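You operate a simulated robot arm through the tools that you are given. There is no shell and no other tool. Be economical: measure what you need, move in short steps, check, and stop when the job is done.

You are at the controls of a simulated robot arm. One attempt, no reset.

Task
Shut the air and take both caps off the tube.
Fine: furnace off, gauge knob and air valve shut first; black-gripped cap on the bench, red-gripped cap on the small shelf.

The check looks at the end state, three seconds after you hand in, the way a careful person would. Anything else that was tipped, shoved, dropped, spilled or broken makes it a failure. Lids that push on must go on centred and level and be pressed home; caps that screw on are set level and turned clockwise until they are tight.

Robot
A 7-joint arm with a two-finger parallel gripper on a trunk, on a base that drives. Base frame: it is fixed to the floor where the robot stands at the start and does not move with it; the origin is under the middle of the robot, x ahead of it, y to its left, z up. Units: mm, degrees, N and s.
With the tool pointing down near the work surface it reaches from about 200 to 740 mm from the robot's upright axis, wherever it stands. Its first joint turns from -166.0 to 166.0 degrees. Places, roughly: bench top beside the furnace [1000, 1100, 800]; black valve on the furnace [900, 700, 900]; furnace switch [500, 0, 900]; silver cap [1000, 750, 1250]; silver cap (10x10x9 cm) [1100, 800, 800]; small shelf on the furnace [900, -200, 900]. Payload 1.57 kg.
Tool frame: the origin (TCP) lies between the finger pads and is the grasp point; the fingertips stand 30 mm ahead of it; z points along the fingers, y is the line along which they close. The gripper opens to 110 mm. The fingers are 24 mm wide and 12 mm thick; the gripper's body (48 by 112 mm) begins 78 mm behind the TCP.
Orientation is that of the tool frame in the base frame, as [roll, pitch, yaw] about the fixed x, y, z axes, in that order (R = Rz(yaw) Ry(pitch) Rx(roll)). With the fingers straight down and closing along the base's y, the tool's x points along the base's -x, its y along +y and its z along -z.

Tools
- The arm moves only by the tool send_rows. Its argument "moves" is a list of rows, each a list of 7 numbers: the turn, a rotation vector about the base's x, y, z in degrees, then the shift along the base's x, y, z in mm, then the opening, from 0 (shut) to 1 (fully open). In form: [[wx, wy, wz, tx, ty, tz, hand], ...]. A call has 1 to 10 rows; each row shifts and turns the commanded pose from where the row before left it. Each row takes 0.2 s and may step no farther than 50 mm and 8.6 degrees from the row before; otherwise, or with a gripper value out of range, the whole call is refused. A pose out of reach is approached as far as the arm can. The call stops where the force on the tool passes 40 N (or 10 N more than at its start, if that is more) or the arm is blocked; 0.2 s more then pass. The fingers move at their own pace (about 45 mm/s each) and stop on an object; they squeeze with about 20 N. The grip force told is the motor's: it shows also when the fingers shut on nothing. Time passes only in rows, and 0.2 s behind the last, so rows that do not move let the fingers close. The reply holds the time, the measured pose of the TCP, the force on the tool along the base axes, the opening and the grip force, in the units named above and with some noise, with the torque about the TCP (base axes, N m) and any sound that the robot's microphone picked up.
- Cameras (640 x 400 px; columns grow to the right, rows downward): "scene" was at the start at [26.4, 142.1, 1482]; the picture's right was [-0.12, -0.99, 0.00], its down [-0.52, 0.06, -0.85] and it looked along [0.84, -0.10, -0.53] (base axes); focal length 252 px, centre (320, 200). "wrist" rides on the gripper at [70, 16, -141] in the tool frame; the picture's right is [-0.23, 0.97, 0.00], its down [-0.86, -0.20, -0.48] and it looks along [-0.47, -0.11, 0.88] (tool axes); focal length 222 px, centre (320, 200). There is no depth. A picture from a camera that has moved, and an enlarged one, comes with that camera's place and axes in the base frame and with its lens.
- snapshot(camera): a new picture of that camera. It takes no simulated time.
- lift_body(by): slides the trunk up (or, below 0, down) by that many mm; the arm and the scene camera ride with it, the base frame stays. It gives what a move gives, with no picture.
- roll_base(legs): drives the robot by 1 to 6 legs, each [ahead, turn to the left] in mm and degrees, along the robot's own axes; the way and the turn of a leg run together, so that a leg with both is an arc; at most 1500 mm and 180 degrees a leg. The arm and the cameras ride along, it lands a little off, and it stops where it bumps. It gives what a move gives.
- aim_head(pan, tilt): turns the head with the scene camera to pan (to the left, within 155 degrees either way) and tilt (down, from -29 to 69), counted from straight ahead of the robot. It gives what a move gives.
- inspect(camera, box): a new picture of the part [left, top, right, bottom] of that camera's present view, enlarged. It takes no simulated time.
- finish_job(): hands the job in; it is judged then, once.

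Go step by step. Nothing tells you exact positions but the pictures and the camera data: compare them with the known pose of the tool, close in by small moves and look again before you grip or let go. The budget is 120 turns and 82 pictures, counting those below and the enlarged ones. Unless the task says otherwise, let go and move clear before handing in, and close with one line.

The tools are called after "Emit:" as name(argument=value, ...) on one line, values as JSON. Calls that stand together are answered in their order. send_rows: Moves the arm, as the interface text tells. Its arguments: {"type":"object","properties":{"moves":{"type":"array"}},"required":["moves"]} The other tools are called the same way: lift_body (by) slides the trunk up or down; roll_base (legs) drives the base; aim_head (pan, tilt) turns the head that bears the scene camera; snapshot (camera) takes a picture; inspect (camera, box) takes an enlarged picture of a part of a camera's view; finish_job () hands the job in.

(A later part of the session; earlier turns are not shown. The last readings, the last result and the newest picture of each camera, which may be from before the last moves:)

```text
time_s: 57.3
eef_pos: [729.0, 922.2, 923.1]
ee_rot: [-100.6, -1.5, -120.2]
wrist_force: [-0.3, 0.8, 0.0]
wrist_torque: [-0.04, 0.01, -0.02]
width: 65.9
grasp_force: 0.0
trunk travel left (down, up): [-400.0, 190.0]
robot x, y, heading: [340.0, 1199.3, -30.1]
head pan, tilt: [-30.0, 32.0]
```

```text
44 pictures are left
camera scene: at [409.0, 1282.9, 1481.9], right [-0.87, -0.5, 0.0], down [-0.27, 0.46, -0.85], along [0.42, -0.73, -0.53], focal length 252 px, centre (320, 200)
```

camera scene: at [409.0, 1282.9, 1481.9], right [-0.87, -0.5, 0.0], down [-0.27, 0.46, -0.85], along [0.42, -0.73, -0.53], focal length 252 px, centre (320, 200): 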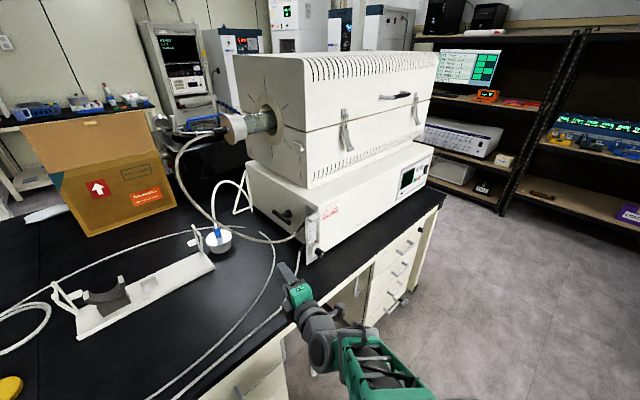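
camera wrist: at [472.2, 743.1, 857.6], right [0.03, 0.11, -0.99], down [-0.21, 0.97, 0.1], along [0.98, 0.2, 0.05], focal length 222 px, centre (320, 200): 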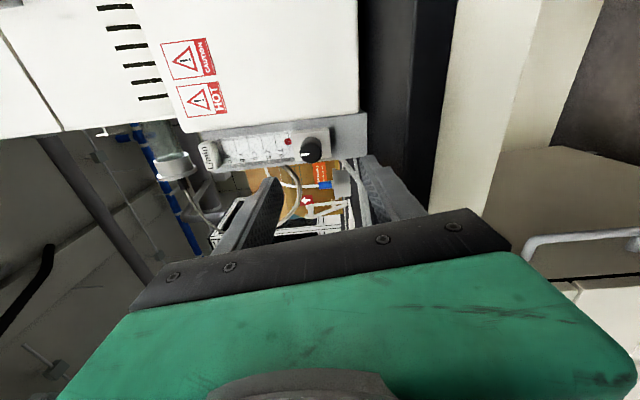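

Emit:
inspect(camera="scene", box=[240, 170, 340, 260])

Emit:
inspect(camera="scene", box=[205, 90, 285, 150])

```text
4.44 times, centred on (290, 215) of scene
camera zoom: at [409.0, 1282.9, 1481.9], right [-0.87, -0.5, 0.0], down [-0.27, 0.46, -0.85], along [0.42, -0.73, -0.53], focal length 1119 px, centre (453, 133)
```

zoom: 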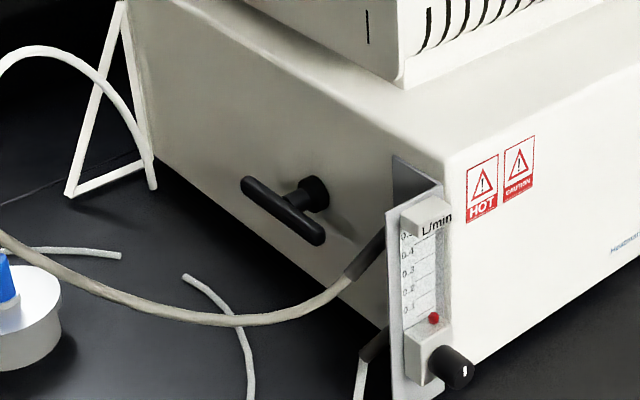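

```text
6.67 times, centred on (245, 120) of scene
camera zoom: at [409.0, 1282.9, 1481.9], right [-0.87, -0.5, 0.0], down [-0.27, 0.46, -0.85], along [0.42, -0.73, -0.53], focal length 1679 px, centre (820, 733)
```

zoom: 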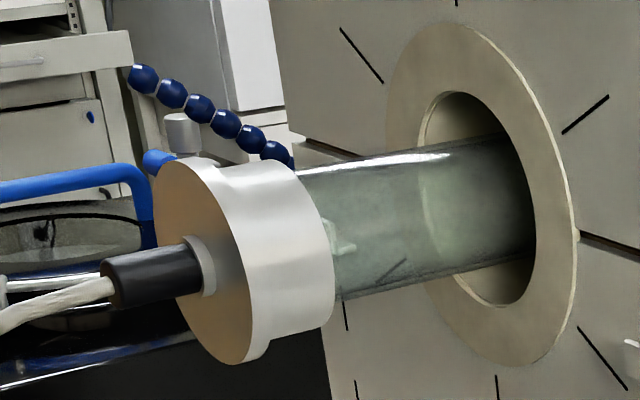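

The T-handle lies horizontal, with its front end toward me near N≈640. The hose loops around in front of it, so rather than reach in from the side I'll point the tool down and push the front end of the handle down from above. First I'll drive a bit closer and reorient the tool up high.

Emit:
roll_base(legs=[[80, 0]])

Emit:
send_rows(moves=[[6.1, 2.33, -4.9, 0, 0, 8, 0], [6.1, 2.33, -4.9, 0, 0, 8, 0], [6.1, 2.33, -4.9, 0, 0, 8, 0], [6.1, 2.33, -4.9, 0, 0, 8, 0], [6.1, 2.33, -4.9, 0, 0, 10, 0], [6.1, 2.33, -4.9, 0, 0, 10, 0], [6.1, 2.33, -4.9, 0, 0, 10, 0], [6.1, 2.33, -4.9, 0, 0, 10, 0], [6.1, 2.33, -4.9, 0, 0, 10, 0], [6.1, 2.33, -4.9, 0, 0, 10, 0]])

Emit:
send_rows(moves=[[6.1, 2.33, -4.9, 0, 0, 10, 0], [6.1, 2.33, -4.9, 0, 0, 10, 0], [6.1, 2.33, -4.9, 0, 0, 10, 0], [0, 0, 0, 0, 0, 30, 0], [0, 0, 0, 0, 0, 0, 0]])

```text
time_s: 58.4
eef_pos: [799.7, 882.4, 923.4]
ee_rot: [-100.6, -1.4, -120.2]
wrist_force: [0.3, 0.1, 0.3]
wrist_torque: [-0.01, 0.0, -0.02]
width: 65.9
grasp_force: 0.0
trunk travel left (down, up): [-400.0, 190.0]
robot x, y, heading: [411.1, 1155.8, -30.1]
head pan, tilt: [-30.0, 32.0]
```

```text
time_s: 60.6
eef_pos: [799.4, 882.6, 1015.6]
ee_rot: [-163.1, 9.6, 180.0]
wrist_force: [-0.3, -0.6, 0.5]
wrist_torque: [-0.03, 0.02, 0.02]
width: 0.0
grasp_force: 19.6
trunk travel left (down, up): [-400.0, 190.0]
robot x, y, heading: [413.3, 1156.4, -30.0]
head pan, tilt: [-30.0, 32.0]
```

```text
time_s: 61.8
eef_pos: [797.6, 882.2, 1078.1]
ee_rot: [179.9, 0.1, 163.7]
wrist_force: [0.7, 0.1, 0.3]
wrist_torque: [0.04, -0.03, -0.01]
width: 0.1
grasp_force: 19.9
trunk travel left (down, up): [-400.0, 190.0]
robot x, y, heading: [410.4, 1159.9, -29.9]
head pan, tilt: [-30.0, 32.0]
```

The tool now points straight down. I'll move above the handle's front end.

Emit:
send_rows(moves=[[0, 0, 0, 16, -33, -8, 0], [0, 0, 0, 16, -33, -8, 0], [0, 0, 0, 16, -33, -8, 0], [0, 0, 0, 16, -33, -8, 0], [0, 0, 0, 15, -33, -8, 0], [0, 0, 0, 0, 0, 0, 0]])

Emit:
inspect(camera="scene", box=[240, 150, 360, 250])

Emit:
snapshot(camera="wrist")

```text
time_s: 63.2
eef_pos: [877.1, 720.2, 1031.6]
ee_rot: [179.8, 0.1, 163.9]
wrist_force: [0.2, -1.0, -0.7]
wrist_torque: [0.02, 0.02, -0.01]
width: 0.0
grasp_force: 20.3
trunk travel left (down, up): [-400.0, 190.0]
robot x, y, heading: [410.0, 1158.7, -29.8]
head pan, tilt: [-30.0, 32.0]
```

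```text
4.00 times, centred on (300, 200) of scene
camera zoom: at [478.9, 1242.7, 1481.7], right [-0.87, -0.5, 0.0], down [-0.27, 0.46, -0.85], along [0.42, -0.73, -0.53], focal length 1007 px, centre (400, 200)
```

zoom: 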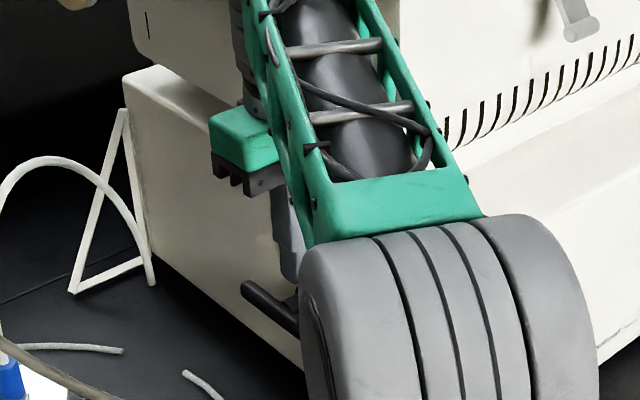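

```text
40 pictures are left
camera wrist: at [816.4, 755.7, 1171.9], right [0.49, 0.87, 0.0], down [0.77, -0.43, 0.48], along [0.42, -0.23, -0.88], focal length 222 px, centre (320, 200)
```

wrist: 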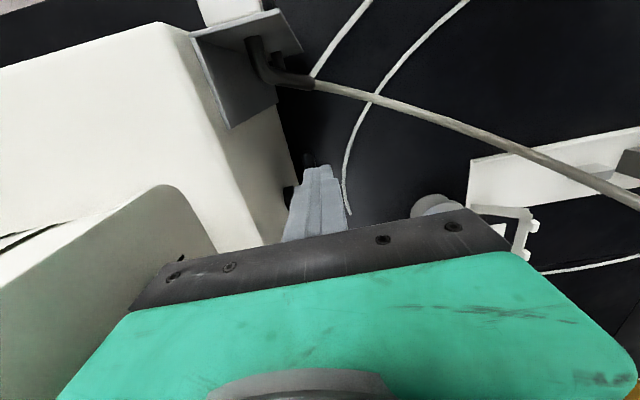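

The wrist view shows the handle end just under the fingertips. I'll shift onto it and push down.

Emit:
send_rows(moves=[[0, 0, 0, 6, -11, -10, 0], [0, 0, 0, 0, 0, -25, 0], [0, 0, 0, 0, 0, -15, 0], [0, 0, 0, 0, 0, -6, 0], [0, 0, 0, 0, 0, -6, 0], [0, 0, 0, 0, 0, -6, 0], [0, 0, 0, 0, 0, -6, 0], [0, 0, 0, 0, 0, -6, 0], [0, 0, 0, 0, 0, 0, 0]])

Emit:
snapshot(camera="wrist")

```text
time_s: 65.2
eef_pos: [886.6, 707.1, 962.8]
ee_rot: [-179.6, 1.1, 163.6]
wrist_force: [-1.2, -0.6, 10.9]
wrist_torque: [0.07, 0.18, -0.13]
width: 0.1
grasp_force: 19.8
trunk travel left (down, up): [-400.0, 190.0]
robot x, y, heading: [414.5, 1158.7, -30.0]
head pan, tilt: [-30.0, 32.0]
stopped in row 9: the force on the tool passed its limit (the readings are from after the stop); the commanded pose is now the measured one
```

```text
39 pictures are left
camera wrist: at [822.1, 746.1, 1102.9], right [0.49, 0.87, 0.0], down [0.76, -0.42, 0.5], along [0.43, -0.25, -0.87], focal length 222 px, centre (320, 200)
```

wrist: 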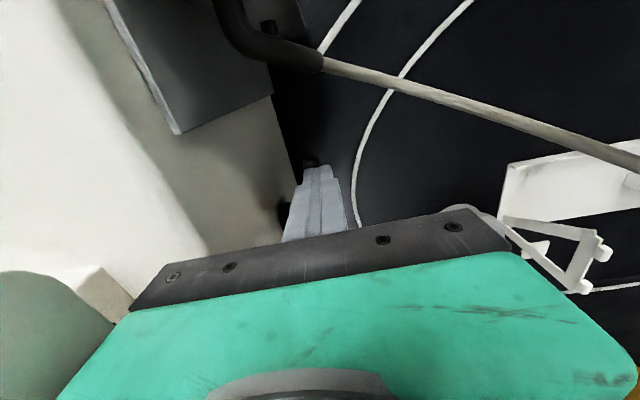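

It stopped at about 40 N with the handle barely moved. I'll try nearer the end of the bar for more leverage.

Emit:
send_rows(moves=[[0, 0, 0, 0, 0, 20, 0], [0, 0, 0, -13, 4, 0, 0], [0, 0, 0, 0, 0, -10, 0], [0, 0, 0, 0, 0, -6, 0], [0, 0, 0, 0, 0, -4, 0], [0, 0, 0, 0, 0, -4, 0], [0, 0, 0, 0, 0, -4, 0], [0, 0, 0, 0, 0, -4, 0], [0, 0, 0, 0, 0, -4, 0]])

Emit:
snapshot(camera="wrist")

```text
time_s: 66.9
eef_pos: [873.9, 709.6, 963.1]
ee_rot: [-179.2, 2.0, 163.8]
wrist_force: [-2.0, 0.3, 15.3]
wrist_torque: [0.03, 0.07, 0.03]
width: 0.0
grasp_force: 19.8
trunk travel left (down, up): [-400.0, 190.0]
robot x, y, heading: [404.9, 1156.1, -29.7]
head pan, tilt: [-30.0, 32.0]
stopped in row 8: the force on the tool passed its limit (the readings are from after the stop); the commanded pose is now the measured one
```

```text
38 pictures are left
camera wrist: at [807.5, 749.8, 1101.5], right [0.49, 0.87, -0.01], down [0.75, -0.42, 0.51], along [0.44, -0.25, -0.86], focal length 222 px, centre (320, 200)
```

wrist: 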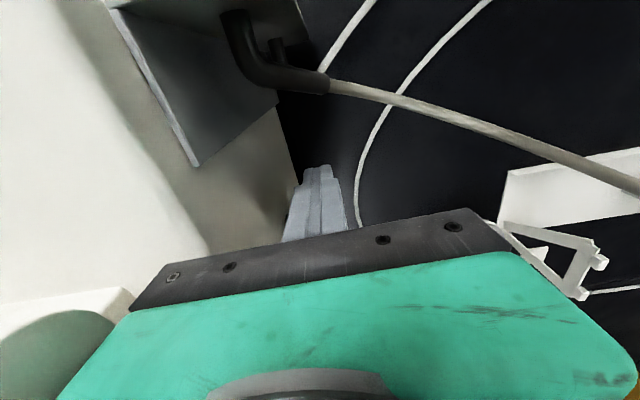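

The bar didn't move at all with the front end pushed down, so it must turn the other way. I'll tilt the tool and push the rear end down, then finish by pushing the raised front end backward.

Emit:
send_rows(moves=[[0, 0, 0, 0, 0, 45, 0], [0, 0, 0, 0, 0, 45, 0], [-2.1, -7.3, 0, 0, 0, 0, 0], [-2.1, -7.3, 0, 0, 0, 0, 0], [-2.1, -7.3, 0, 0, 0, 0, 0], [-2.1, -7.3, 0, 0, 0, 0, 0], [0, 0, 0, 23, -6, 0, 0], [0, 0, 0, 23, -6, 0, 0], [0, 0, 0, 0, 0, -30, 0], [0, 0, 0, 0, 0, -15, 0]])

Emit:
snapshot(camera="wrist")

```text
time_s: 68.1
eef_pos: [884.2, 705.2, 1065.5]
ee_rot: [179.8, 21.5, 163.9]
wrist_force: [1.1, 4.2, 0.6]
wrist_torque: [-0.55, 0.21, -0.25]
width: 0.0
grasp_force: 19.9
out of reach, approached as far as the arm can: row 5
trunk travel left (down, up): [-400.0, 190.0]
robot x, y, heading: [409.2, 1156.7, -29.9]
head pan, tilt: [-30.0, 32.0]
stopped in row 5: the force on the tool passed its limit (the readings are from after the stop); the commanded pose is now the measured one
```

```text
37 pictures are left
camera wrist: at [776.3, 753.4, 1169.8], right [0.47, 0.88, 0.09], down [0.54, -0.37, 0.76], along [0.7, -0.31, -0.65], focal length 222 px, centre (320, 200)
```

wrist: 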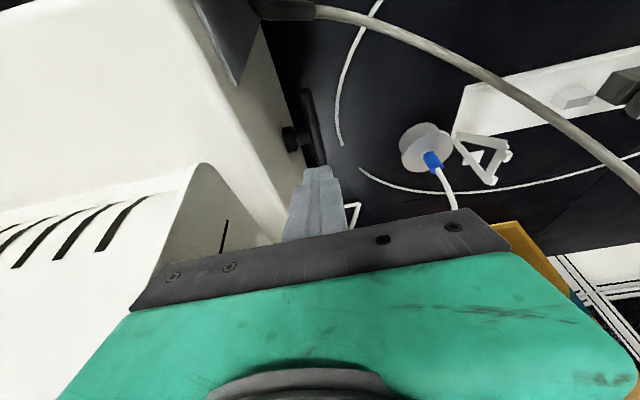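

The gripper seems to have brushed something or reached a limit at that height. I'll move slightly away from the wall, lower a bit, and continue.

Emit:
send_rows(moves=[[0, 0, 0, 3, 10, 0, 0], [0, 0, 0, 10, -3, -25, 0], [0, 0, 0, 15, -4, -15, 0], [-2.1, -7.3, 0, 10, -3, 0, 0], [0, 0, 0, 0, 0, -10, 0], [0, 0, 0, 0, 0, -10, 0]])

Emit:
snapshot(camera="wrist")

```text
time_s: 69.1
eef_pos: [935.0, 690.4, 1053.3]
ee_rot: [178.7, 26.1, 163.7]
wrist_force: [3.3, 13.9, 2.4]
wrist_torque: [-1.49, 0.48, -1.07]
width: 0.0
grasp_force: 20.9
out of reach, approached as far as the arm can: row 2, 4
trunk travel left (down, up): [-400.0, 190.0]
robot x, y, heading: [409.3, 1162.4, -29.8]
head pan, tilt: [-30.0, 32.0]
stopped in row 4: the force on the tool passed its limit (the readings are from after the stop); the commanded pose is now the measured one
```

```text
36 pictures are left
camera wrist: at [819.4, 740.3, 1149.4], right [0.46, 0.88, 0.12], down [0.48, -0.36, 0.8], along [0.75, -0.31, -0.58], focal length 222 px, centre (320, 200)
```

wrist: 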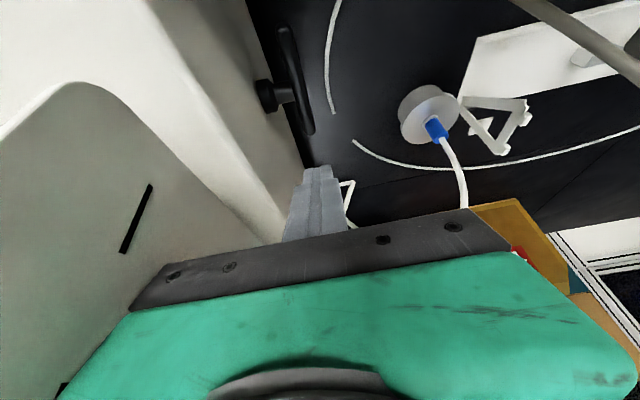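

The gripper body touched the upper furnace wall. I'll move out, lean the tool outward by 15°, and then come down onto the rear end of the handle.

Emit:
send_rows(moves=[[0, 0, 0, 4, 14, 0, 0], [-7.2, 2.08, 0, 0, 0, 0, 0], [-7.2, 2.08, 0, 0, 0, 0, 0], [0, 0, 0, 3, -8, -20, 0], [0, 0, 0, 0, 0, -20, 0]])

Emit:
snapshot(camera="wrist")

```text
time_s: 70.3
eef_pos: [964.0, 672.6, 1029.1]
ee_rot: [-164.7, 25.3, 170.9]
wrist_force: [-1.3, -0.4, -0.2]
wrist_torque: [0.0, -0.01, 0.0]
width: 0.0
grasp_force: 19.8
out of reach, approached as far as the arm can: row 1, 2, 3, 5
trunk travel left (down, up): [-400.0, 190.0]
robot x, y, heading: [410.2, 1157.8, -29.6]
head pan, tilt: [-30.0, 32.0]
```

```text
35 pictures are left
camera wrist: at [854.7, 744.5, 1117.5], right [0.46, 0.88, -0.14], down [0.54, -0.15, 0.83], along [0.71, -0.46, -0.54], focal length 222 px, centre (320, 200)
```

wrist: 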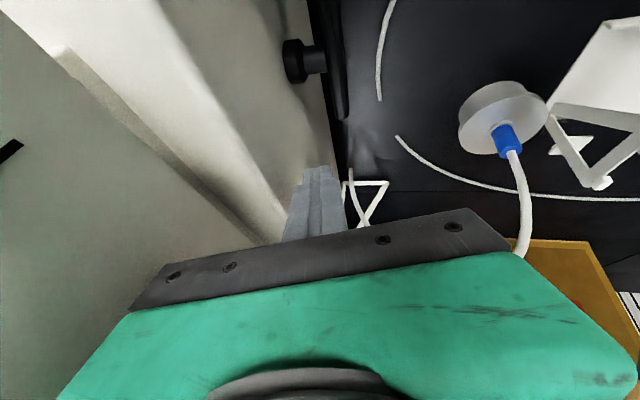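

The arm is at the edge of its reach. I'll pull the tool back and drive the base 55 mm closer.

Emit:
send_rows(moves=[[0, 0, 0, 5, 18, 10, 0], [0, 0, 0, -20, 8, 5, 0], [0, 0, 0, -25, 8, 0, 0], [0, 0, 0, -25, 8, 0, 0]])

Emit:
roll_base(legs=[[55, 0]])

```text
time_s: 71.3
eef_pos: [945.2, 670.5, 1067.6]
ee_rot: [-164.7, 25.2, 170.8]
wrist_force: [-0.1, 0.2, -0.2]
wrist_torque: [0.0, 0.0, -0.01]
width: 0.0
grasp_force: 20.0
out of reach, approached as far as the arm can: row 1, 2, 3, 4
trunk travel left (down, up): [-400.0, 190.0]
robot x, y, heading: [409.1, 1154.4, -29.8]
head pan, tilt: [-30.0, 32.0]
```

```text
time_s: 72.2
eef_pos: [969.5, 662.7, 1070.7]
ee_rot: [-164.9, 25.7, 170.8]
wrist_force: [-2.0, 11.0, -1.5]
wrist_torque: [-0.76, -0.25, -0.78]
width: 0.0
grasp_force: 20.3
trunk travel left (down, up): [-400.0, 190.0]
robot x, y, heading: [431.9, 1144.8, -29.7]
head pan, tilt: [-30.0, 32.0]
stopped in leg 1: the force on the tool passed its limit (the readings are from after the stop); the commanded pose is now the measured one
```

The tool touched the wall again. I'll back the base off and undo the lean.

Emit:
roll_base(legs=[[-60, 0]])

Emit:
send_rows(moves=[[7.2, -2.08, 0, 0, 10, 0, 0], [7.2, -2.08, 0, -10, 10, 0, 0], [2.1, 7.3, 0, -15, 10, 0, 0], [2.1, 7.3, 0, -15, 10, 0, 0], [2.1, 7.3, 0, -10, 10, -10, 0], [0, 0, 0, 0, 10, -10, 0]])

```text
time_s: 73.1
eef_pos: [917.4, 690.3, 1068.9]
ee_rot: [-164.7, 25.6, 170.9]
wrist_force: [-0.2, -0.4, 0.4]
wrist_torque: [0.0, 0.02, 0.01]
width: 0.0
grasp_force: 20.0
trunk travel left (down, up): [-400.0, 190.0]
robot x, y, heading: [379.3, 1174.5, -29.6]
head pan, tilt: [-30.0, 32.0]
```

```text
time_s: 74.5
eef_pos: [867.2, 751.5, 1050.8]
ee_rot: [178.8, 3.7, 163.6]
wrist_force: [-0.6, 0.4, -0.3]
wrist_torque: [0.0, -0.04, -0.02]
width: 0.1
grasp_force: 19.7
trunk travel left (down, up): [-400.0, 190.0]
robot x, y, heading: [380.4, 1176.4, -29.6]
head pan, tilt: [-30.0, 32.0]
```

Orientation is back to vertical. I'll raise the trunk by 150 mm, which gives the arm more reach at this height.

Emit:
lift_body(by=150)

Emit:
roll_base(legs=[[60, 0]])

Emit:
send_rows(moves=[[0, 0, 0, 0, 0, -45, 0], [0, 0, 0, 0, 0, -45, 0], [0, 0, 0, 0, 0, -45, 0], [-2.1, -7.3, 0, 0, 0, 0, 0], [-2.1, -7.3, 0, 0, 0, 0, 0], [-2.1, -7.3, 0, 0, 0, 0, 0], [-7.2, 2.08, 0, 0, 0, 0, 0], [-7.2, 2.08, 0, 0, 0, 0, 0]])

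```text
time_s: 76.3
eef_pos: [867.5, 750.5, 1201.8]
ee_rot: [178.7, 3.7, 163.5]
wrist_force: [-0.4, 0.7, -0.2]
wrist_torque: [0.01, 0.02, 0.01]
width: 0.0
grasp_force: 20.0
trunk travel left (down, up): [-550.0, 40.0]
robot x, y, heading: [381.0, 1177.2, -29.8]
head pan, tilt: [-30.0, 32.0]
```

```text
time_s: 77.2
eef_pos: [920.4, 722.3, 1201.6]
ee_rot: [178.7, 3.6, 163.4]
wrist_force: [0.2, 0.0, -0.5]
wrist_torque: [-0.01, 0.04, 0.01]
width: 0.0
grasp_force: 19.7
trunk travel left (down, up): [-550.0, 40.0]
robot x, y, heading: [431.7, 1146.6, -29.5]
head pan, tilt: [-30.0, 32.0]
```

```text
time_s: 78.6
eef_pos: [967.7, 682.6, 1116.4]
ee_rot: [178.0, 19.1, 163.3]
wrist_force: [-4.8, 28.5, 2.6]
wrist_torque: [-3.35, -0.24, -2.44]
width: 0.0
grasp_force: 20.1
out of reach, approached as far as the arm can: row 4, 5, 6
trunk travel left (down, up): [-550.0, 40.0]
robot x, y, heading: [432.1, 1149.8, -28.8]
head pan, tilt: [-30.0, 32.0]
stopped in row 6: the force on the tool passed its limit (the readings are from after the stop); the commanded pose is now the measured one
```

Tilting from this skewed position hits a joint limit and touches the furnace. I'll back out, retract the arm, and reposition the robot squarely in front of the furnace's left end.

Emit:
roll_base(legs=[[-350, 0]])

Emit:
send_rows(moves=[[2.1, 7.3, 0, -30, 20, 0, 0], [2.1, 7.3, 0, -30, 20, 0, 0], [0, 0, 0, -30, 20, 0, 0], [0, 0, 0, -30, 20, 0, 0], [0, 0, 0, -30, 20, 0, 0], [0, 0, 0, -30, 20, 0, 0]])

Emit:
roll_base(legs=[[0, -35], [470, 0], [0, 48]])

Emit:
aim_head(pan=-5, tilt=35)

Emit:
snapshot(camera="scene")

```text
time_s: 79.5
eef_pos: [951.5, 689.6, 1110.0]
ee_rot: [178.6, 18.7, 165.7]
wrist_force: [20.4, -11.5, -0.1]
wrist_torque: [1.41, 2.18, 1.45]
width: 0.0
grasp_force: 20.1
trunk travel left (down, up): [-550.0, 40.0]
robot x, y, heading: [411.8, 1161.2, -28.7]
head pan, tilt: [-30.0, 32.0]
stopped in leg 1: the force on the tool passed its limit (the readings are from after the stop); the commanded pose is now the measured one
```

```text
time_s: 79.8
eef_pos: [948.3, 691.0, 1111.3]
ee_rot: [178.9, 17.2, 166.5]
wrist_force: [25.1, -24.4, 4.2]
wrist_torque: [2.48, 3.01, 2.32]
width: 0.4
grasp_force: 20.3
trunk travel left (down, up): [-550.0, 40.0]
robot x, y, heading: [416.9, 1163.2, -28.8]
head pan, tilt: [-30.0, 32.0]
stopped in row 1: the force on the tool passed its limit (the readings are from after the stop); the commanded pose is now the measured one
```

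```text
time_s: 80.5
eef_pos: [947.4, 690.8, 1110.9]
ee_rot: [178.5, 17.3, 166.7]
wrist_force: [21.2, -10.3, -0.2]
wrist_torque: [1.19, 2.29, 1.3]
width: 0.0
grasp_force: 20.6
trunk travel left (down, up): [-550.0, 40.0]
robot x, y, heading: [410.4, 1160.4, -28.8]
head pan, tilt: [-30.0, 32.0]
stopped in leg 1: the force on the tool passed its limit (the readings are from after the stop); the commanded pose is now the measured one
```

```text
time_s: 81.4
eef_pos: [947.5, 690.8, 1110.0]
ee_rot: [178.6, 17.4, 166.4]
wrist_force: [27.4, -10.2, 0.6]
wrist_torque: [1.06, 3.03, 1.47]
width: 0.0
grasp_force: 20.0
trunk travel left (down, up): [-550.0, 40.0]
robot x, y, heading: [410.6, 1155.2, -29.1]
head pan, tilt: [-5.0, 35.0]
```

```text
34 pictures are left
camera scene: at [509.3, 1269.4, 1627.0], right [-0.56, -0.83, 0.0], down [-0.48, 0.32, -0.82], along [0.68, -0.46, -0.58], focal length 252 px, centre (320, 200)
```

scene: 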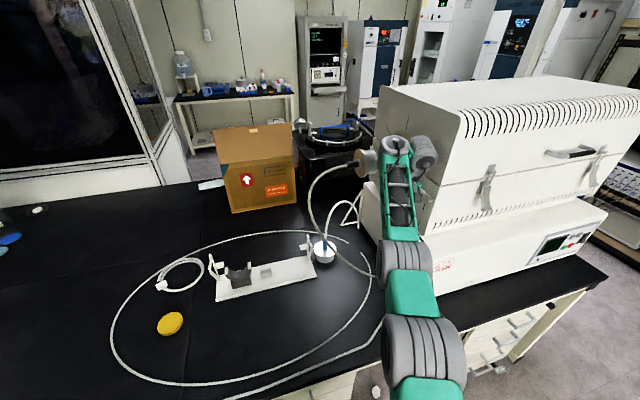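

The gripper is caught against something on its front side. I'll look before moving.

Emit:
snapshot(camera="wrist")

Emit:
inspect(camera="scene", box=[340, 110, 460, 210])

```text
33 pictures are left
camera wrist: at [845.7, 730.5, 1224.7], right [0.43, 0.9, 0.09], down [0.61, -0.36, 0.71], along [0.67, -0.25, -0.7], focal length 222 px, centre (320, 200)
```

wrist: 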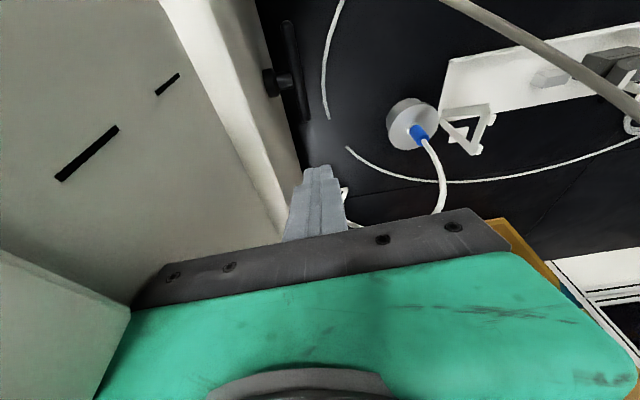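

```text
4.00 times, centred on (400, 160) of scene
camera zoom: at [509.3, 1269.4, 1627.0], right [-0.56, -0.83, 0.0], down [-0.48, 0.32, -0.82], along [0.68, -0.46, -0.58], focal length 1007 px, centre (0, 360)
```

zoom: 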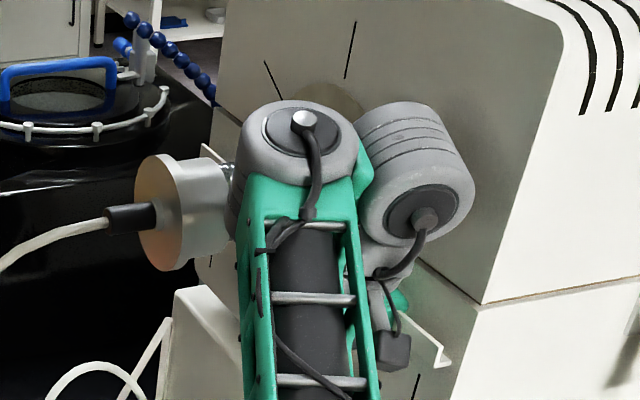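

The gripper's inner corner seems to sit behind a small hook on the furnace wall. I'll slide it outward along the tube axis first.

Emit:
send_rows(moves=[[0, 0, 0, 5, 3, 0, 0], [0, 0, 0, 3, 10, 0, 0], [0, 0, 0, 3, 10, 0, 0], [0, 0, 0, 3, 10, 0, 0]])

```text
time_s: 82.4
eef_pos: [964.5, 720.1, 1115.6]
ee_rot: [178.6, 17.2, 166.4]
wrist_force: [0.0, 0.3, -0.5]
wrist_torque: [-0.04, -0.01, 0.04]
width: 0.2
grasp_force: 20.2
out of reach, approached as far as the arm can: row 3, 4
trunk travel left (down, up): [-550.0, 40.0]
robot x, y, heading: [412.7, 1157.2, -28.6]
head pan, tilt: [-5.0, 35.0]
```

Free. Now I'll back the base straight out.

Emit:
roll_base(legs=[[-350, 0]])

Emit:
send_rows(moves=[[2.1, 7.3, 0, -30, 20, 0, 0], [2.1, 7.3, 0, -30, 20, 0, 0], [0, 0, 0, -30, 20, 0, 0], [0, 0, 0, -30, 20, 0, 0], [0, 0, 0, -30, 20, 0, 0], [0, 0, 0, -30, 20, 0, 0]])

```text
time_s: 84.7
eef_pos: [657.0, 886.5, 1115.7]
ee_rot: [178.6, 17.4, 166.0]
wrist_force: [0.3, -0.8, 0.6]
wrist_torque: [0.02, -0.01, 0.02]
width: 0.0
grasp_force: 20.0
trunk travel left (down, up): [-550.0, 40.0]
robot x, y, heading: [105.5, 1329.7, -29.2]
head pan, tilt: [-5.0, 35.0]
```

```text
time_s: 86.1
eef_pos: [477.4, 1002.6, 1116.3]
ee_rot: [178.0, 2.1, 165.9]
wrist_force: [0.7, 0.1, -0.1]
wrist_torque: [0.03, 0.02, 0.02]
width: 0.1
grasp_force: 19.5
trunk travel left (down, up): [-550.0, 40.0]
robot x, y, heading: [104.0, 1324.2, -29.2]
head pan, tilt: [-5.0, 35.0]
```

Clear of the furnace. I'll retract a bit more, roll the tool 90° so its thin side faces the wall, and drive squarely in front of the furnace's left end.

Emit:
send_rows(moves=[[0, 0, -8.5, -25, 18, 0, 0], [0, 0, -8.5, -25, 18, 0, 0], [0, 0, -8.5, 0, 0, 0, 0], [0, 0, -8.5, 0, 0, 0, 0], [0, 0, -8.5, 0, 0, 0, 0], [0, 0, -8.5, 0, 0, 0, 0], [0, 0, -8.5, 0, 0, 0, 0], [0, 0, -8.5, 0, 0, 0, 0], [0, 0, -8.5, 0, 0, 0, 0], [0, 0, -8.5, 0, 0, 0, 0]])

Emit:
roll_base(legs=[[0, -32.7], [490, 0], [0, 46]])

Emit:
aim_head(pan=-5, tilt=32)

Emit:
snapshot(camera="scene")

```text
time_s: 88.3
eef_pos: [429.1, 1040.1, 1127.1]
ee_rot: [178.2, 2.1, 80.8]
wrist_force: [0.1, 0.4, -0.4]
wrist_torque: [-0.03, 0.01, -0.03]
width: 0.2
grasp_force: 20.2
out of reach, approached as far as the arm can: row 2, 4
trunk travel left (down, up): [-550.0, 40.0]
robot x, y, heading: [106.2, 1321.9, -29.2]
head pan, tilt: [-5.0, 35.0]
```

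```text
time_s: 94.9
eef_pos: [729.7, 694.9, 1127.1]
ee_rot: [178.2, 2.1, 95.2]
wrist_force: [-0.4, 0.6, 0.1]
wrist_torque: [-0.02, -0.03, 0.02]
width: 0.0
grasp_force: 20.0
trunk travel left (down, up): [-550.0, 40.0]
robot x, y, heading: [348.5, 892.4, -14.8]
head pan, tilt: [-5.0, 35.0]
```

```text
time_s: 95.5
eef_pos: [730.1, 695.5, 1125.9]
ee_rot: [178.2, 2.1, 95.2]
wrist_force: [-0.3, 0.1, -0.8]
wrist_torque: [0.01, 0.04, -0.02]
width: 0.1
grasp_force: 20.4
trunk travel left (down, up): [-550.0, 40.0]
robot x, y, heading: [345.8, 894.9, -14.8]
head pan, tilt: [-5.0, 32.0]
```

```text
31 pictures are left
camera scene: at [408.8, 1026.8, 1631.7], right [-0.34, -0.94, 0.0], down [-0.5, 0.18, -0.85], along [0.8, -0.29, -0.53], focal length 252 px, centre (320, 200)
```

scene: 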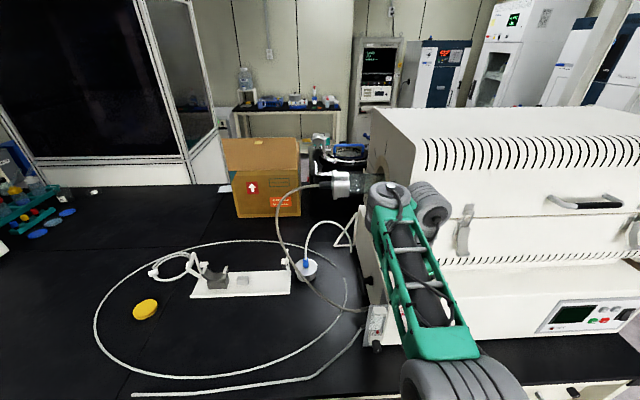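

I'm now squarely in front. I'll finish the roll, tilt the tool forward 25°, and come in beside the wall above the handle's rear end.

Emit:
send_rows(moves=[[0, 0, -7, 7, 24, -15, 0], [0, 0, -7, 7, 24, -15, 0], [0, 0, -7, 7, 24, -15, 0], [-2.3, -8, 0, 0, 0, -10, 0], [-2.3, -8, 0, 0, 0, -10, 0], [-2.3, -8, 0, 0, 0, 0, 0], [0, 0, 0, 38, -11, 0, 0], [0, 0, 0, 38, -11, 0, 0], [0, 0, 0, 38, -11, 0, 0]])

Emit:
snapshot(camera="wrist")

```text
time_s: 96.9
eef_pos: [759.0, 746.0, 1041.6]
ee_rot: [176.7, 6.3, 68.7]
wrist_force: [-33.8, 0.8, 49.3]
wrist_torque: [0.14, 1.27, 0.0]
width: 0.1
grasp_force: 20.0
out of reach, approached as far as the arm can: row 1, 2, 3, 4, 5
trunk travel left (down, up): [-550.0, 40.0]
robot x, y, heading: [342.1, 893.4, -15.0]
head pan, tilt: [-5.0, 32.0]
stopped in row 6: the force on the tool passed its limit (the readings are from after the stop); the commanded pose is now the measured one
```

```text
30 pictures are left
camera wrist: at [796.3, 822.7, 1174.3], right [0.83, -0.56, 0.08], down [-0.5, -0.66, 0.56], along [-0.26, -0.5, -0.83], focal length 222 px, centre (320, 200)
```

wrist: 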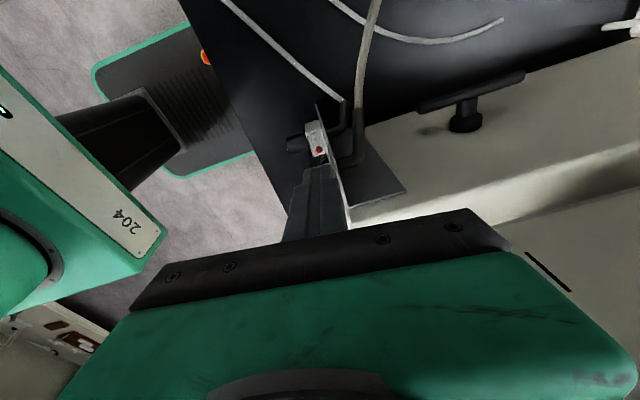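

The tip is touching the top of the gauge, so I'll lift straight up right away.

Emit:
send_rows(moves=[[0, 0, 0, -5, 0, 20, 0], [0, 0, 0, 0, 0, 35, 0], [0, 0, 0, 0, 0, 35, 0]])

Emit:
inspect(camera="scene", box=[320, 260, 420, 360])

```text
time_s: 97.7
eef_pos: [758.6, 742.9, 1124.9]
ee_rot: [176.8, 6.4, 69.3]
wrist_force: [0.5, -0.1, 0.8]
wrist_torque: [-0.05, -0.03, 0.01]
width: 0.2
grasp_force: 20.1
trunk travel left (down, up): [-550.0, 40.0]
robot x, y, heading: [344.8, 893.4, -14.6]
head pan, tilt: [-5.0, 32.0]
```

```text
4.00 times, centred on (370, 310) of scene
camera zoom: at [408.7, 1026.7, 1631.5], right [-0.34, -0.94, 0.0], down [-0.5, 0.18, -0.85], along [0.8, -0.29, -0.53], focal length 1007 px, centre (120, -240)
```

zoom: 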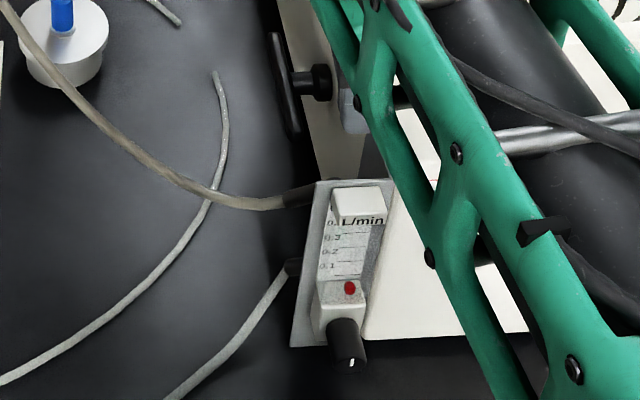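

The gauge looks intact. I'll move further in first, then lower and tilt beyond the gauge.

Emit:
send_rows(moves=[[0, 0, 0, 40, -9, 0, 0], [0, 0, 0, 40, -9, 0, 0], [0, 0, 0, 5, 0, -30, 0], [0, 0, 0, 5, 0, -30, 0], [-2.3, -8, 0, 0, 0, 0, 0], [-2.3, -8, 0, 0, 0, 0, 0]])

Emit:
snapshot(camera="wrist")

```text
time_s: 99.1
eef_pos: [847.6, 727.7, 1067.4]
ee_rot: [160.0, 4.7, 67.6]
wrist_force: [0.9, 0.1, 0.1]
wrist_torque: [-0.02, -0.04, 0.0]
width: 0.1
grasp_force: 19.9
trunk travel left (down, up): [-550.0, 40.0]
robot x, y, heading: [342.9, 895.8, -14.9]
head pan, tilt: [-5.0, 32.0]
```

```text
28 pictures are left
camera wrist: at [847.9, 816.1, 1198.4], right [0.77, -0.53, 0.35], down [-0.64, -0.62, 0.45], along [-0.02, -0.57, -0.82], focal length 222 px, centre (320, 200)
```

wrist: 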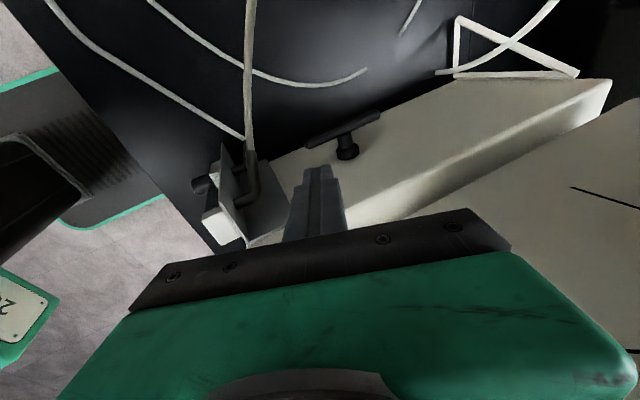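

That works, with a clear view of the whole handle. I'll move above its rear end.

Emit:
send_rows(moves=[[0, 0, 0, 33, -13.5, -12, 0], [0, 0, 0, 33, -13.5, -12, 0], [0, 0, 0, 32, -13.5, -12, 0], [0, 0, 0, 0, 0, 0, 0]])

Emit:
snapshot(camera="wrist")

```text
time_s: 100.1
eef_pos: [946.0, 687.8, 1028.5]
ee_rot: [160.2, 4.8, 67.6]
wrist_force: [-0.4, -0.3, -0.1]
wrist_torque: [-0.01, -0.01, 0.01]
width: 0.1
grasp_force: 20.0
trunk travel left (down, up): [-550.0, 40.0]
robot x, y, heading: [346.1, 894.9, -15.0]
head pan, tilt: [-5.0, 32.0]
```

```text
27 pictures are left
camera wrist: at [947.8, 776.2, 1160.3], right [0.77, -0.53, 0.35], down [-0.64, -0.63, 0.45], along [-0.02, -0.57, -0.82], focal length 222 px, centre (320, 200)
```

wrist: 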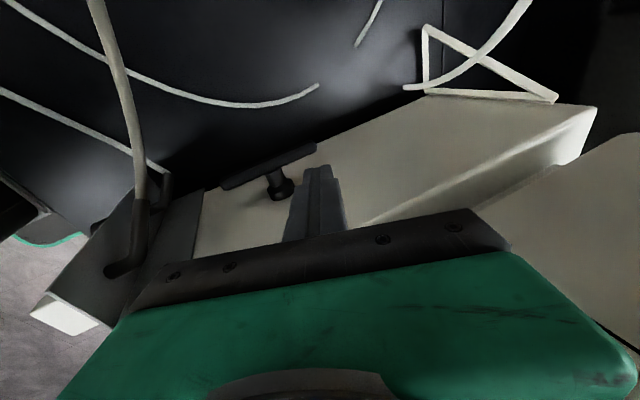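

The tip is right above the handle's rear part. I'll come down and push.

Emit:
send_rows(moves=[[0, 0, 0, 5, -1, -20, 0], [0, 0, 0, 0, 0, -25, 0], [0, 0, 0, 0, 0, -12, 0], [0, 0, 0, 0, 0, -6, 0], [0, 0, 0, 0, 0, -6, 0], [0, 0, 0, 0, 0, -6, 0], [0, 0, 0, 0, 0, -6, 0], [0, 0, 0, 0, 0, -6, 0], [0, 0, 0, 0, 0, -6, 0], [0, 0, 0, 0, 0, -6, 0]])

Emit:
snapshot(camera="wrist")

```text
time_s: 102.3
eef_pos: [951.7, 687.3, 932.6]
ee_rot: [160.2, 4.7, 67.7]
wrist_force: [0.6, -0.1, 0.7]
wrist_torque: [0.01, -0.02, 0.0]
width: 0.1
grasp_force: 20.3
trunk travel left (down, up): [-550.0, 40.0]
robot x, y, heading: [345.9, 893.2, -15.0]
head pan, tilt: [-5.0, 32.0]
```

```text
26 pictures are left
camera wrist: at [953.0, 775.8, 1063.5], right [0.77, -0.53, 0.35], down [-0.64, -0.63, 0.45], along [-0.02, -0.57, -0.82], focal length 222 px, centre (320, 200)
```

wrist: 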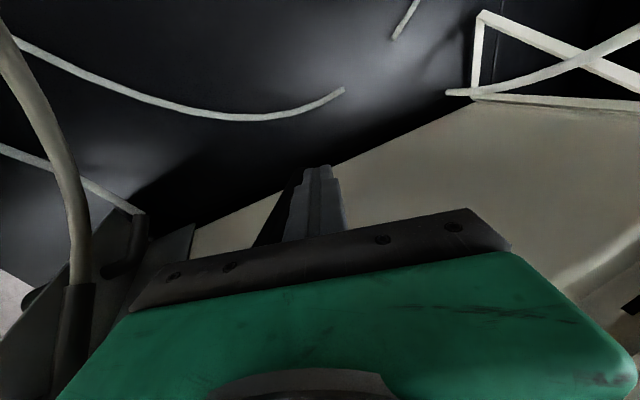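

The handle seems to have turned with little force. I'll back out along the tool axis and look.

Emit:
send_rows(moves=[[0, 0, 0, 6, 0, 0, 0], [0, 0, 0, -3, 3, 30, 0], [0, 0, 0, -10, 8, 40, 0], [0, 0, 0, -15, 8, 30, 0]])

Emit:
snapshot(camera="wrist")

```text
time_s: 103.3
eef_pos: [930.5, 708.1, 1032.1]
ee_rot: [160.2, 4.8, 67.6]
wrist_force: [-0.6, 0.0, 0.1]
wrist_torque: [0.03, 0.0, 0.02]
width: 0.0
grasp_force: 20.3
trunk travel left (down, up): [-550.0, 40.0]
robot x, y, heading: [347.4, 892.4, -14.8]
head pan, tilt: [-5.0, 32.0]
```

```text
25 pictures are left
camera wrist: at [932.5, 795.8, 1163.2], right [0.77, -0.53, 0.35], down [-0.64, -0.63, 0.45], along [-0.02, -0.57, -0.82], focal length 222 px, centre (320, 200)
```

wrist: 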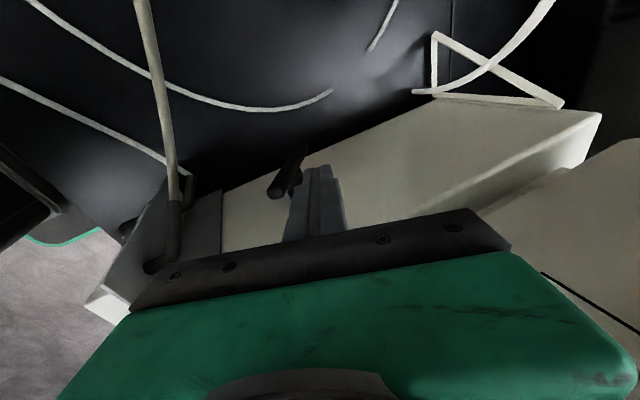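

The handle is about 60° round, with its front end raised. I'll move in front of the raised end and push it backward to finish the quarter turn.

Emit:
send_rows(moves=[[0, 0, 0, -34, 4, 0, 0], [0, 0, 0, -34, 3, 0, 0], [0, 0, 0, 0, 0, -22, 0], [0, 0, 0, 0, 0, -22, 0], [0, 0, 0, 9.6, -2.8, 0, 0], [0, 0, 0, 9.6, -2.8, 0, 0], [0, 0, 0, 7.7, -2.2, 0, 0], [0, 0, 0, 7.7, -2.2, 0, 0], [0, 0, 0, 4.8, -1.4, 0, 0], [0, 0, 0, 4.8, -1.4, 0, 0]])

Emit:
snapshot(camera="wrist")

```text
time_s: 105.6
eef_pos: [898.3, 702.6, 987.0]
ee_rot: [160.8, 4.8, 67.5]
wrist_force: [-23.0, 9.4, 19.9]
wrist_torque: [0.14, 0.19, 0.07]
width: 0.0
grasp_force: 20.6
trunk travel left (down, up): [-550.0, 40.0]
robot x, y, heading: [345.9, 893.9, -15.0]
head pan, tilt: [-5.0, 32.0]
stopped in row 10: the force on the tool passed its limit (the readings are from after the stop); the commanded pose is now the measured one
```

```text
24 pictures are left
camera wrist: at [900.8, 791.2, 1118.5], right [0.77, -0.53, 0.34], down [-0.63, -0.63, 0.46], along [-0.03, -0.57, -0.82], focal length 222 px, centre (320, 200)
```

wrist: 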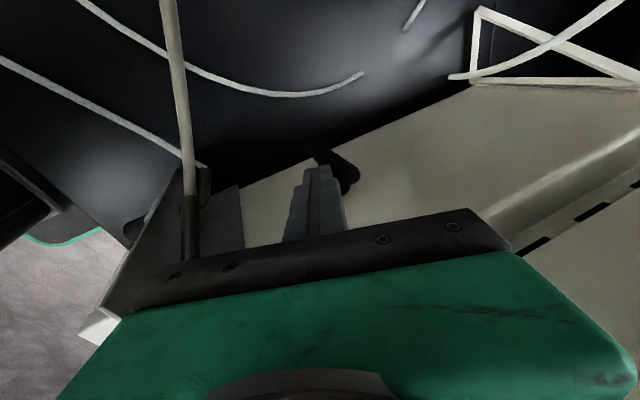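

The handle is now vertical and firm against its stop, so the air valve is shut. I'll back the arm out and move the robot left for the black-gripped cap.

Emit:
send_rows(moves=[[0, 0, 0, -15, 6, 15, 0], [0, 0, 0, -10, 6, 40, 0], [0, 0, 0, -10, 6, 40, 0], [0, 0, 0, -30, 10, 20, 0], [0, 0, 0, -40, 12, 0, 0], [0, 0, 0, -40, 12, 0, 0]])

Emit:
roll_base(legs=[[-250, 0], [0, 40], [380, 0], [0, -41]])

Emit:
lift_body(by=40)

```text
time_s: 107.0
eef_pos: [754.1, 753.4, 1098.1]
ee_rot: [160.7, 4.7, 67.6]
wrist_force: [0.4, 0.1, -0.5]
wrist_torque: [0.0, 0.01, -0.01]
width: 0.2
grasp_force: 20.2
trunk travel left (down, up): [-550.0, 40.0]
robot x, y, heading: [345.6, 898.8, -14.9]
head pan, tilt: [-5.0, 32.0]
```

```text
time_s: 112.8
eef_pos: [833.5, 1283.1, 1099.1]
ee_rot: [160.7, 4.9, 108.5]
wrist_force: [-0.1, -0.6, 0.1]
wrist_torque: [0.01, 0.01, 0.01]
width: 0.0
grasp_force: 20.0
trunk travel left (down, up): [-550.0, 40.0]
robot x, y, heading: [433.5, 1120.7, 26.1]
head pan, tilt: [-5.0, 32.0]
stopped in leg 3: the robot was blocked; the commanded pose is now the measured one
```

```text
time_s: 113.6
eef_pos: [834.9, 1282.1, 1138.7]
ee_rot: [160.8, 4.8, 108.5]
wrist_force: [-0.2, 0.5, -0.3]
wrist_torque: [0.0, -0.03, 0.0]
width: 0.0
grasp_force: 20.1
trunk travel left (down, up): [-590.0, 0.0]
robot x, y, heading: [432.6, 1120.1, 26.0]
head pan, tilt: [-5.0, 32.0]
```

The base corner bumped the bench, so I'll back off slightly and turn to face it squarely.

Emit:
roll_base(legs=[[-60, 0], [0, -41], [40, 0]])

Emit:
aim_head(pan=-15, tilt=25)

Emit:
snapshot(camera="scene")

```text
time_s: 116.9
eef_pos: [830.8, 941.8, 1137.7]
ee_rot: [160.8, 4.9, 67.4]
wrist_force: [0.3, -0.2, 0.3]
wrist_torque: [0.01, 0.0, 0.04]
width: 0.1
grasp_force: 20.0
trunk travel left (down, up): [-590.0, 0.0]
robot x, y, heading: [421.6, 1085.9, -15.2]
head pan, tilt: [-5.0, 32.0]
```

```text
time_s: 117.7
eef_pos: [829.2, 941.9, 1139.2]
ee_rot: [160.8, 4.7, 67.7]
wrist_force: [-0.2, -0.5, -0.8]
wrist_torque: [0.03, 0.0, -0.01]
width: 0.0
grasp_force: 20.7
trunk travel left (down, up): [-590.0, 0.0]
robot x, y, heading: [422.9, 1082.2, -15.3]
head pan, tilt: [-15.0, 25.0]
```

```text
23 pictures are left
camera scene: at [478.8, 1201.2, 1682.8], right [-0.5, -0.87, 0.0], down [-0.37, 0.21, -0.91], along [0.79, -0.45, -0.42], focal length 252 px, centre (320, 200)
```

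scene: 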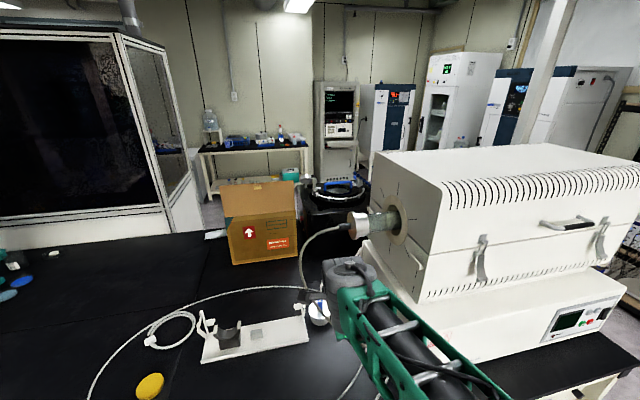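

Emit:
inspect(camera="scene", box=[320, 195, 400, 255])

```text
6.67 times, centred on (360, 225) of scene
camera zoom: at [478.8, 1201.2, 1682.8], right [-0.5, -0.87, 0.0], down [-0.37, 0.21, -0.91], along [0.79, -0.45, -0.42], focal length 1679 px, centre (53, 33)
```

zoom: 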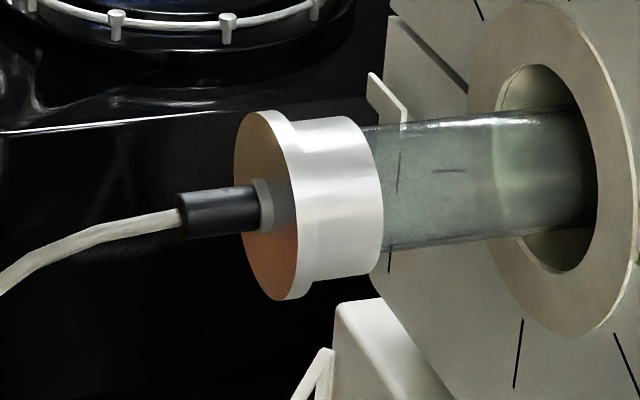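

The grip centre is near N 775, A 1049, z 1264 in furnace axes, which is about (1035, 793, 1264). I'll unroll the tool first, then orient it horizontally for the grip.

Emit:
send_rows(moves=[[-0.39, 1.81, 7.87, 4, 0, 0, 0], [-0.39, 1.81, 7.87, 4, 0, 0, 0], [-0.39, 1.81, 7.87, 4, 0, 0, 0], [-0.39, 1.81, 7.87, 4, 0, 0, 0], [-0.39, 1.81, 7.87, 4, 0, 0, 0], [-0.39, 1.81, 7.87, 4, 0, 0, 0], [-0.39, 1.81, 7.87, 4, 0, 0, 0], [-0.39, 1.81, 7.87, 4, 0, 0, 0], [-0.39, 1.81, 7.87, 4, 0, 0, 0], [-0.39, 1.81, 7.87, 4, 0, 0, 0]])

Emit:
send_rows(moves=[[-0.39, 1.81, 7.87, 0, 0, 0, 0], [-0.39, 1.81, 7.87, 0, 0, 0, 0], [-6.98, -1.73, 3.6, 0, 0, 0, 0], [-6.98, -1.73, 3.6, 0, 0, 0, 0], [-6.98, -1.73, 3.6, 0, 0, 0, 0], [-6.98, -1.73, 3.6, 0, 0, 0, 0], [-6.98, -1.73, 3.6, 0, 0, 0, 0], [-6.98, -1.73, 3.6, 0, 0, 0, 0], [-6.98, -1.73, 3.6, 0, 0, 0, 0], [-6.98, -1.73, 3.6, 0, 0, 0, 0]])

Emit:
send_rows(moves=[[-6.98, -1.73, 3.6, 0, 0, 0, 0.6], [-6.98, -1.73, 3.6, 0, 0, 0, 0.6], [-6.98, -1.73, 3.6, 0, 0, 0, 0.6], [-6.98, -1.73, 3.6, 0, 0, 0, 0.6], [-6.98, -1.73, 3.6, 0, 0, 0, 0.6]])

```text
time_s: 119.8
eef_pos: [868.7, 943.3, 1138.0]
ee_rot: [177.8, 3.1, 148.3]
wrist_force: [0.5, 0.3, 0.5]
wrist_torque: [0.0, 0.0, -0.01]
width: 0.2
grasp_force: 19.6
trunk travel left (down, up): [-590.0, 0.0]
robot x, y, heading: [420.9, 1085.0, -14.8]
head pan, tilt: [-15.0, 25.0]
```

```text
time_s: 122.0
eef_pos: [869.8, 942.2, 1138.4]
ee_rot: [-123.8, 11.9, -158.1]
wrist_force: [0.3, -0.2, 0.3]
wrist_torque: [-0.01, 0.02, -0.04]
width: 0.1
grasp_force: 19.3
trunk travel left (down, up): [-590.0, 0.0]
robot x, y, heading: [421.3, 1086.4, -15.0]
head pan, tilt: [-15.0, 25.0]
```

```text
time_s: 123.2
eef_pos: [865.7, 940.3, 1145.1]
ee_rot: [-91.9, 1.2, -136.8]
wrist_force: [0.4, -0.7, 0.6]
wrist_torque: [-0.02, 0.01, 0.11]
width: 66.1
grasp_force: 0.1
out of reach, approached as far as the arm can: row 5
trunk travel left (down, up): [-590.0, 0.0]
robot x, y, heading: [415.1, 1081.1, -15.0]
head pan, tilt: [-15.0, 25.0]
```

The orientation is right. I'll move to a point about 100 mm short of the grip and check with the wrist camera.

Emit:
send_rows(moves=[[0, 0, 0, 20, -15, 24, 0.6], [0, 0, 0, 20, -15, 24, 0.6], [0, 0, 0, 20, -15, 24, 0.6], [0, 0, 0, 20, -15, 24, 0.6], [0, 0, 0, 20, -15, 23, 0.6], [0, 0, 0, 0, 0, 0, 0.6]])

Emit:
snapshot(camera="wrist")

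```text
time_s: 124.7
eef_pos: [968.1, 868.3, 1261.9]
ee_rot: [-90.0, -0.2, -135.9]
wrist_force: [-0.5, -0.7, -0.1]
wrist_torque: [0.01, -0.03, -0.01]
width: 66.0
grasp_force: 0.0
trunk travel left (down, up): [-590.0, 0.0]
robot x, y, heading: [421.1, 1081.8, -15.1]
head pan, tilt: [-15.0, 25.0]
```

```text
21 pictures are left
camera wrist: at [820.9, 922.3, 1244.9], right [0.16, 0.16, -0.97], down [0.28, 0.94, 0.2], along [0.95, -0.31, 0.11], focal length 222 px, centre (320, 200)
```

wrist: 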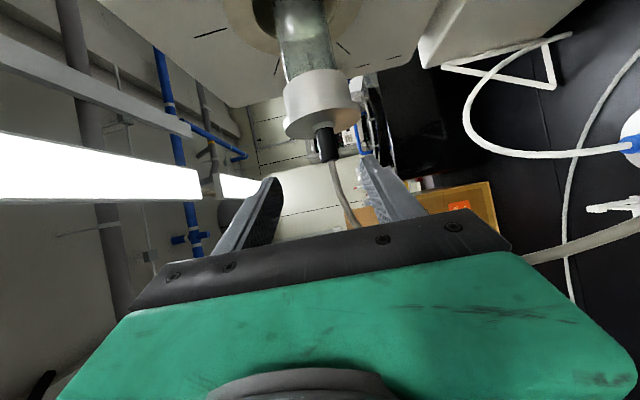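

The grip lies just ahead between the fingers, about 9 mm lower. I'll drop and advance, then look again.

Emit:
send_rows(moves=[[0, 0, 0, 14, -14.4, -9, 0.6], [0, 0, 0, 14, -14.4, 0, 0.6], [0, 0, 0, 14, -14.4, 0, 0.6], [0, 0, 0, 0, 0, 0, 0.6]])

Emit:
snapshot(camera="wrist")

Emit:
inspect(camera="scene", box=[310, 190, 410, 265])

```text
time_s: 125.7
eef_pos: [1010.2, 823.4, 1252.6]
ee_rot: [-90.0, 0.0, -136.0]
wrist_force: [-0.3, -0.2, -0.5]
wrist_torque: [0.0, 0.0, -0.01]
width: 66.2
grasp_force: 0.1
trunk travel left (down, up): [-590.0, 0.0]
robot x, y, heading: [423.3, 1082.0, -14.9]
head pan, tilt: [-15.0, 25.0]
```

```text
20 pictures are left
camera wrist: at [862.3, 878.1, 1235.1], right [0.16, 0.16, -0.97], down [0.28, 0.94, 0.2], along [0.95, -0.31, 0.11], focal length 222 px, centre (320, 200)
```

wrist: 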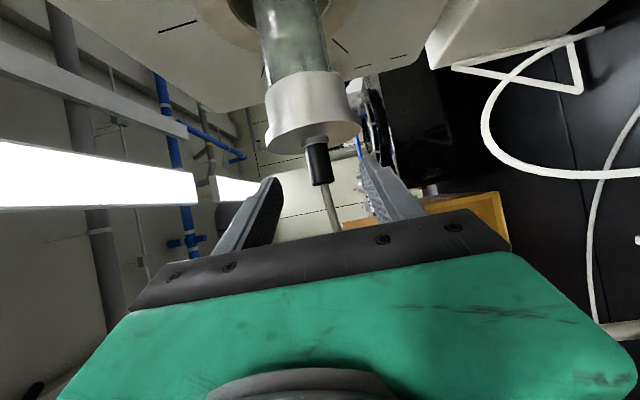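

```text
5.33 times, centred on (360, 228) of scene
camera zoom: at [478.8, 1201.1, 1682.9], right [-0.5, -0.87, 0.0], down [-0.37, 0.21, -0.91], along [0.79, -0.45, -0.42], focal length 1343 px, centre (107, 53)
```

zoom: 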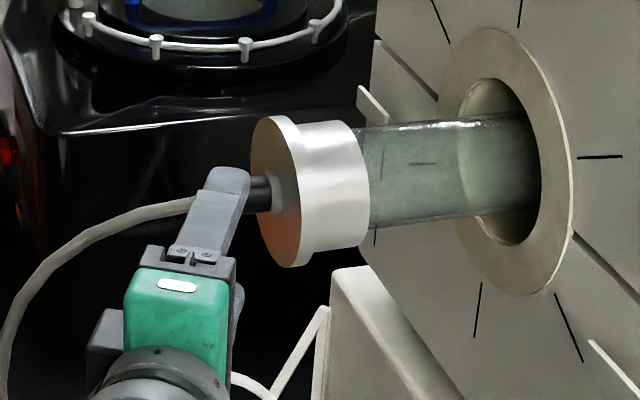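

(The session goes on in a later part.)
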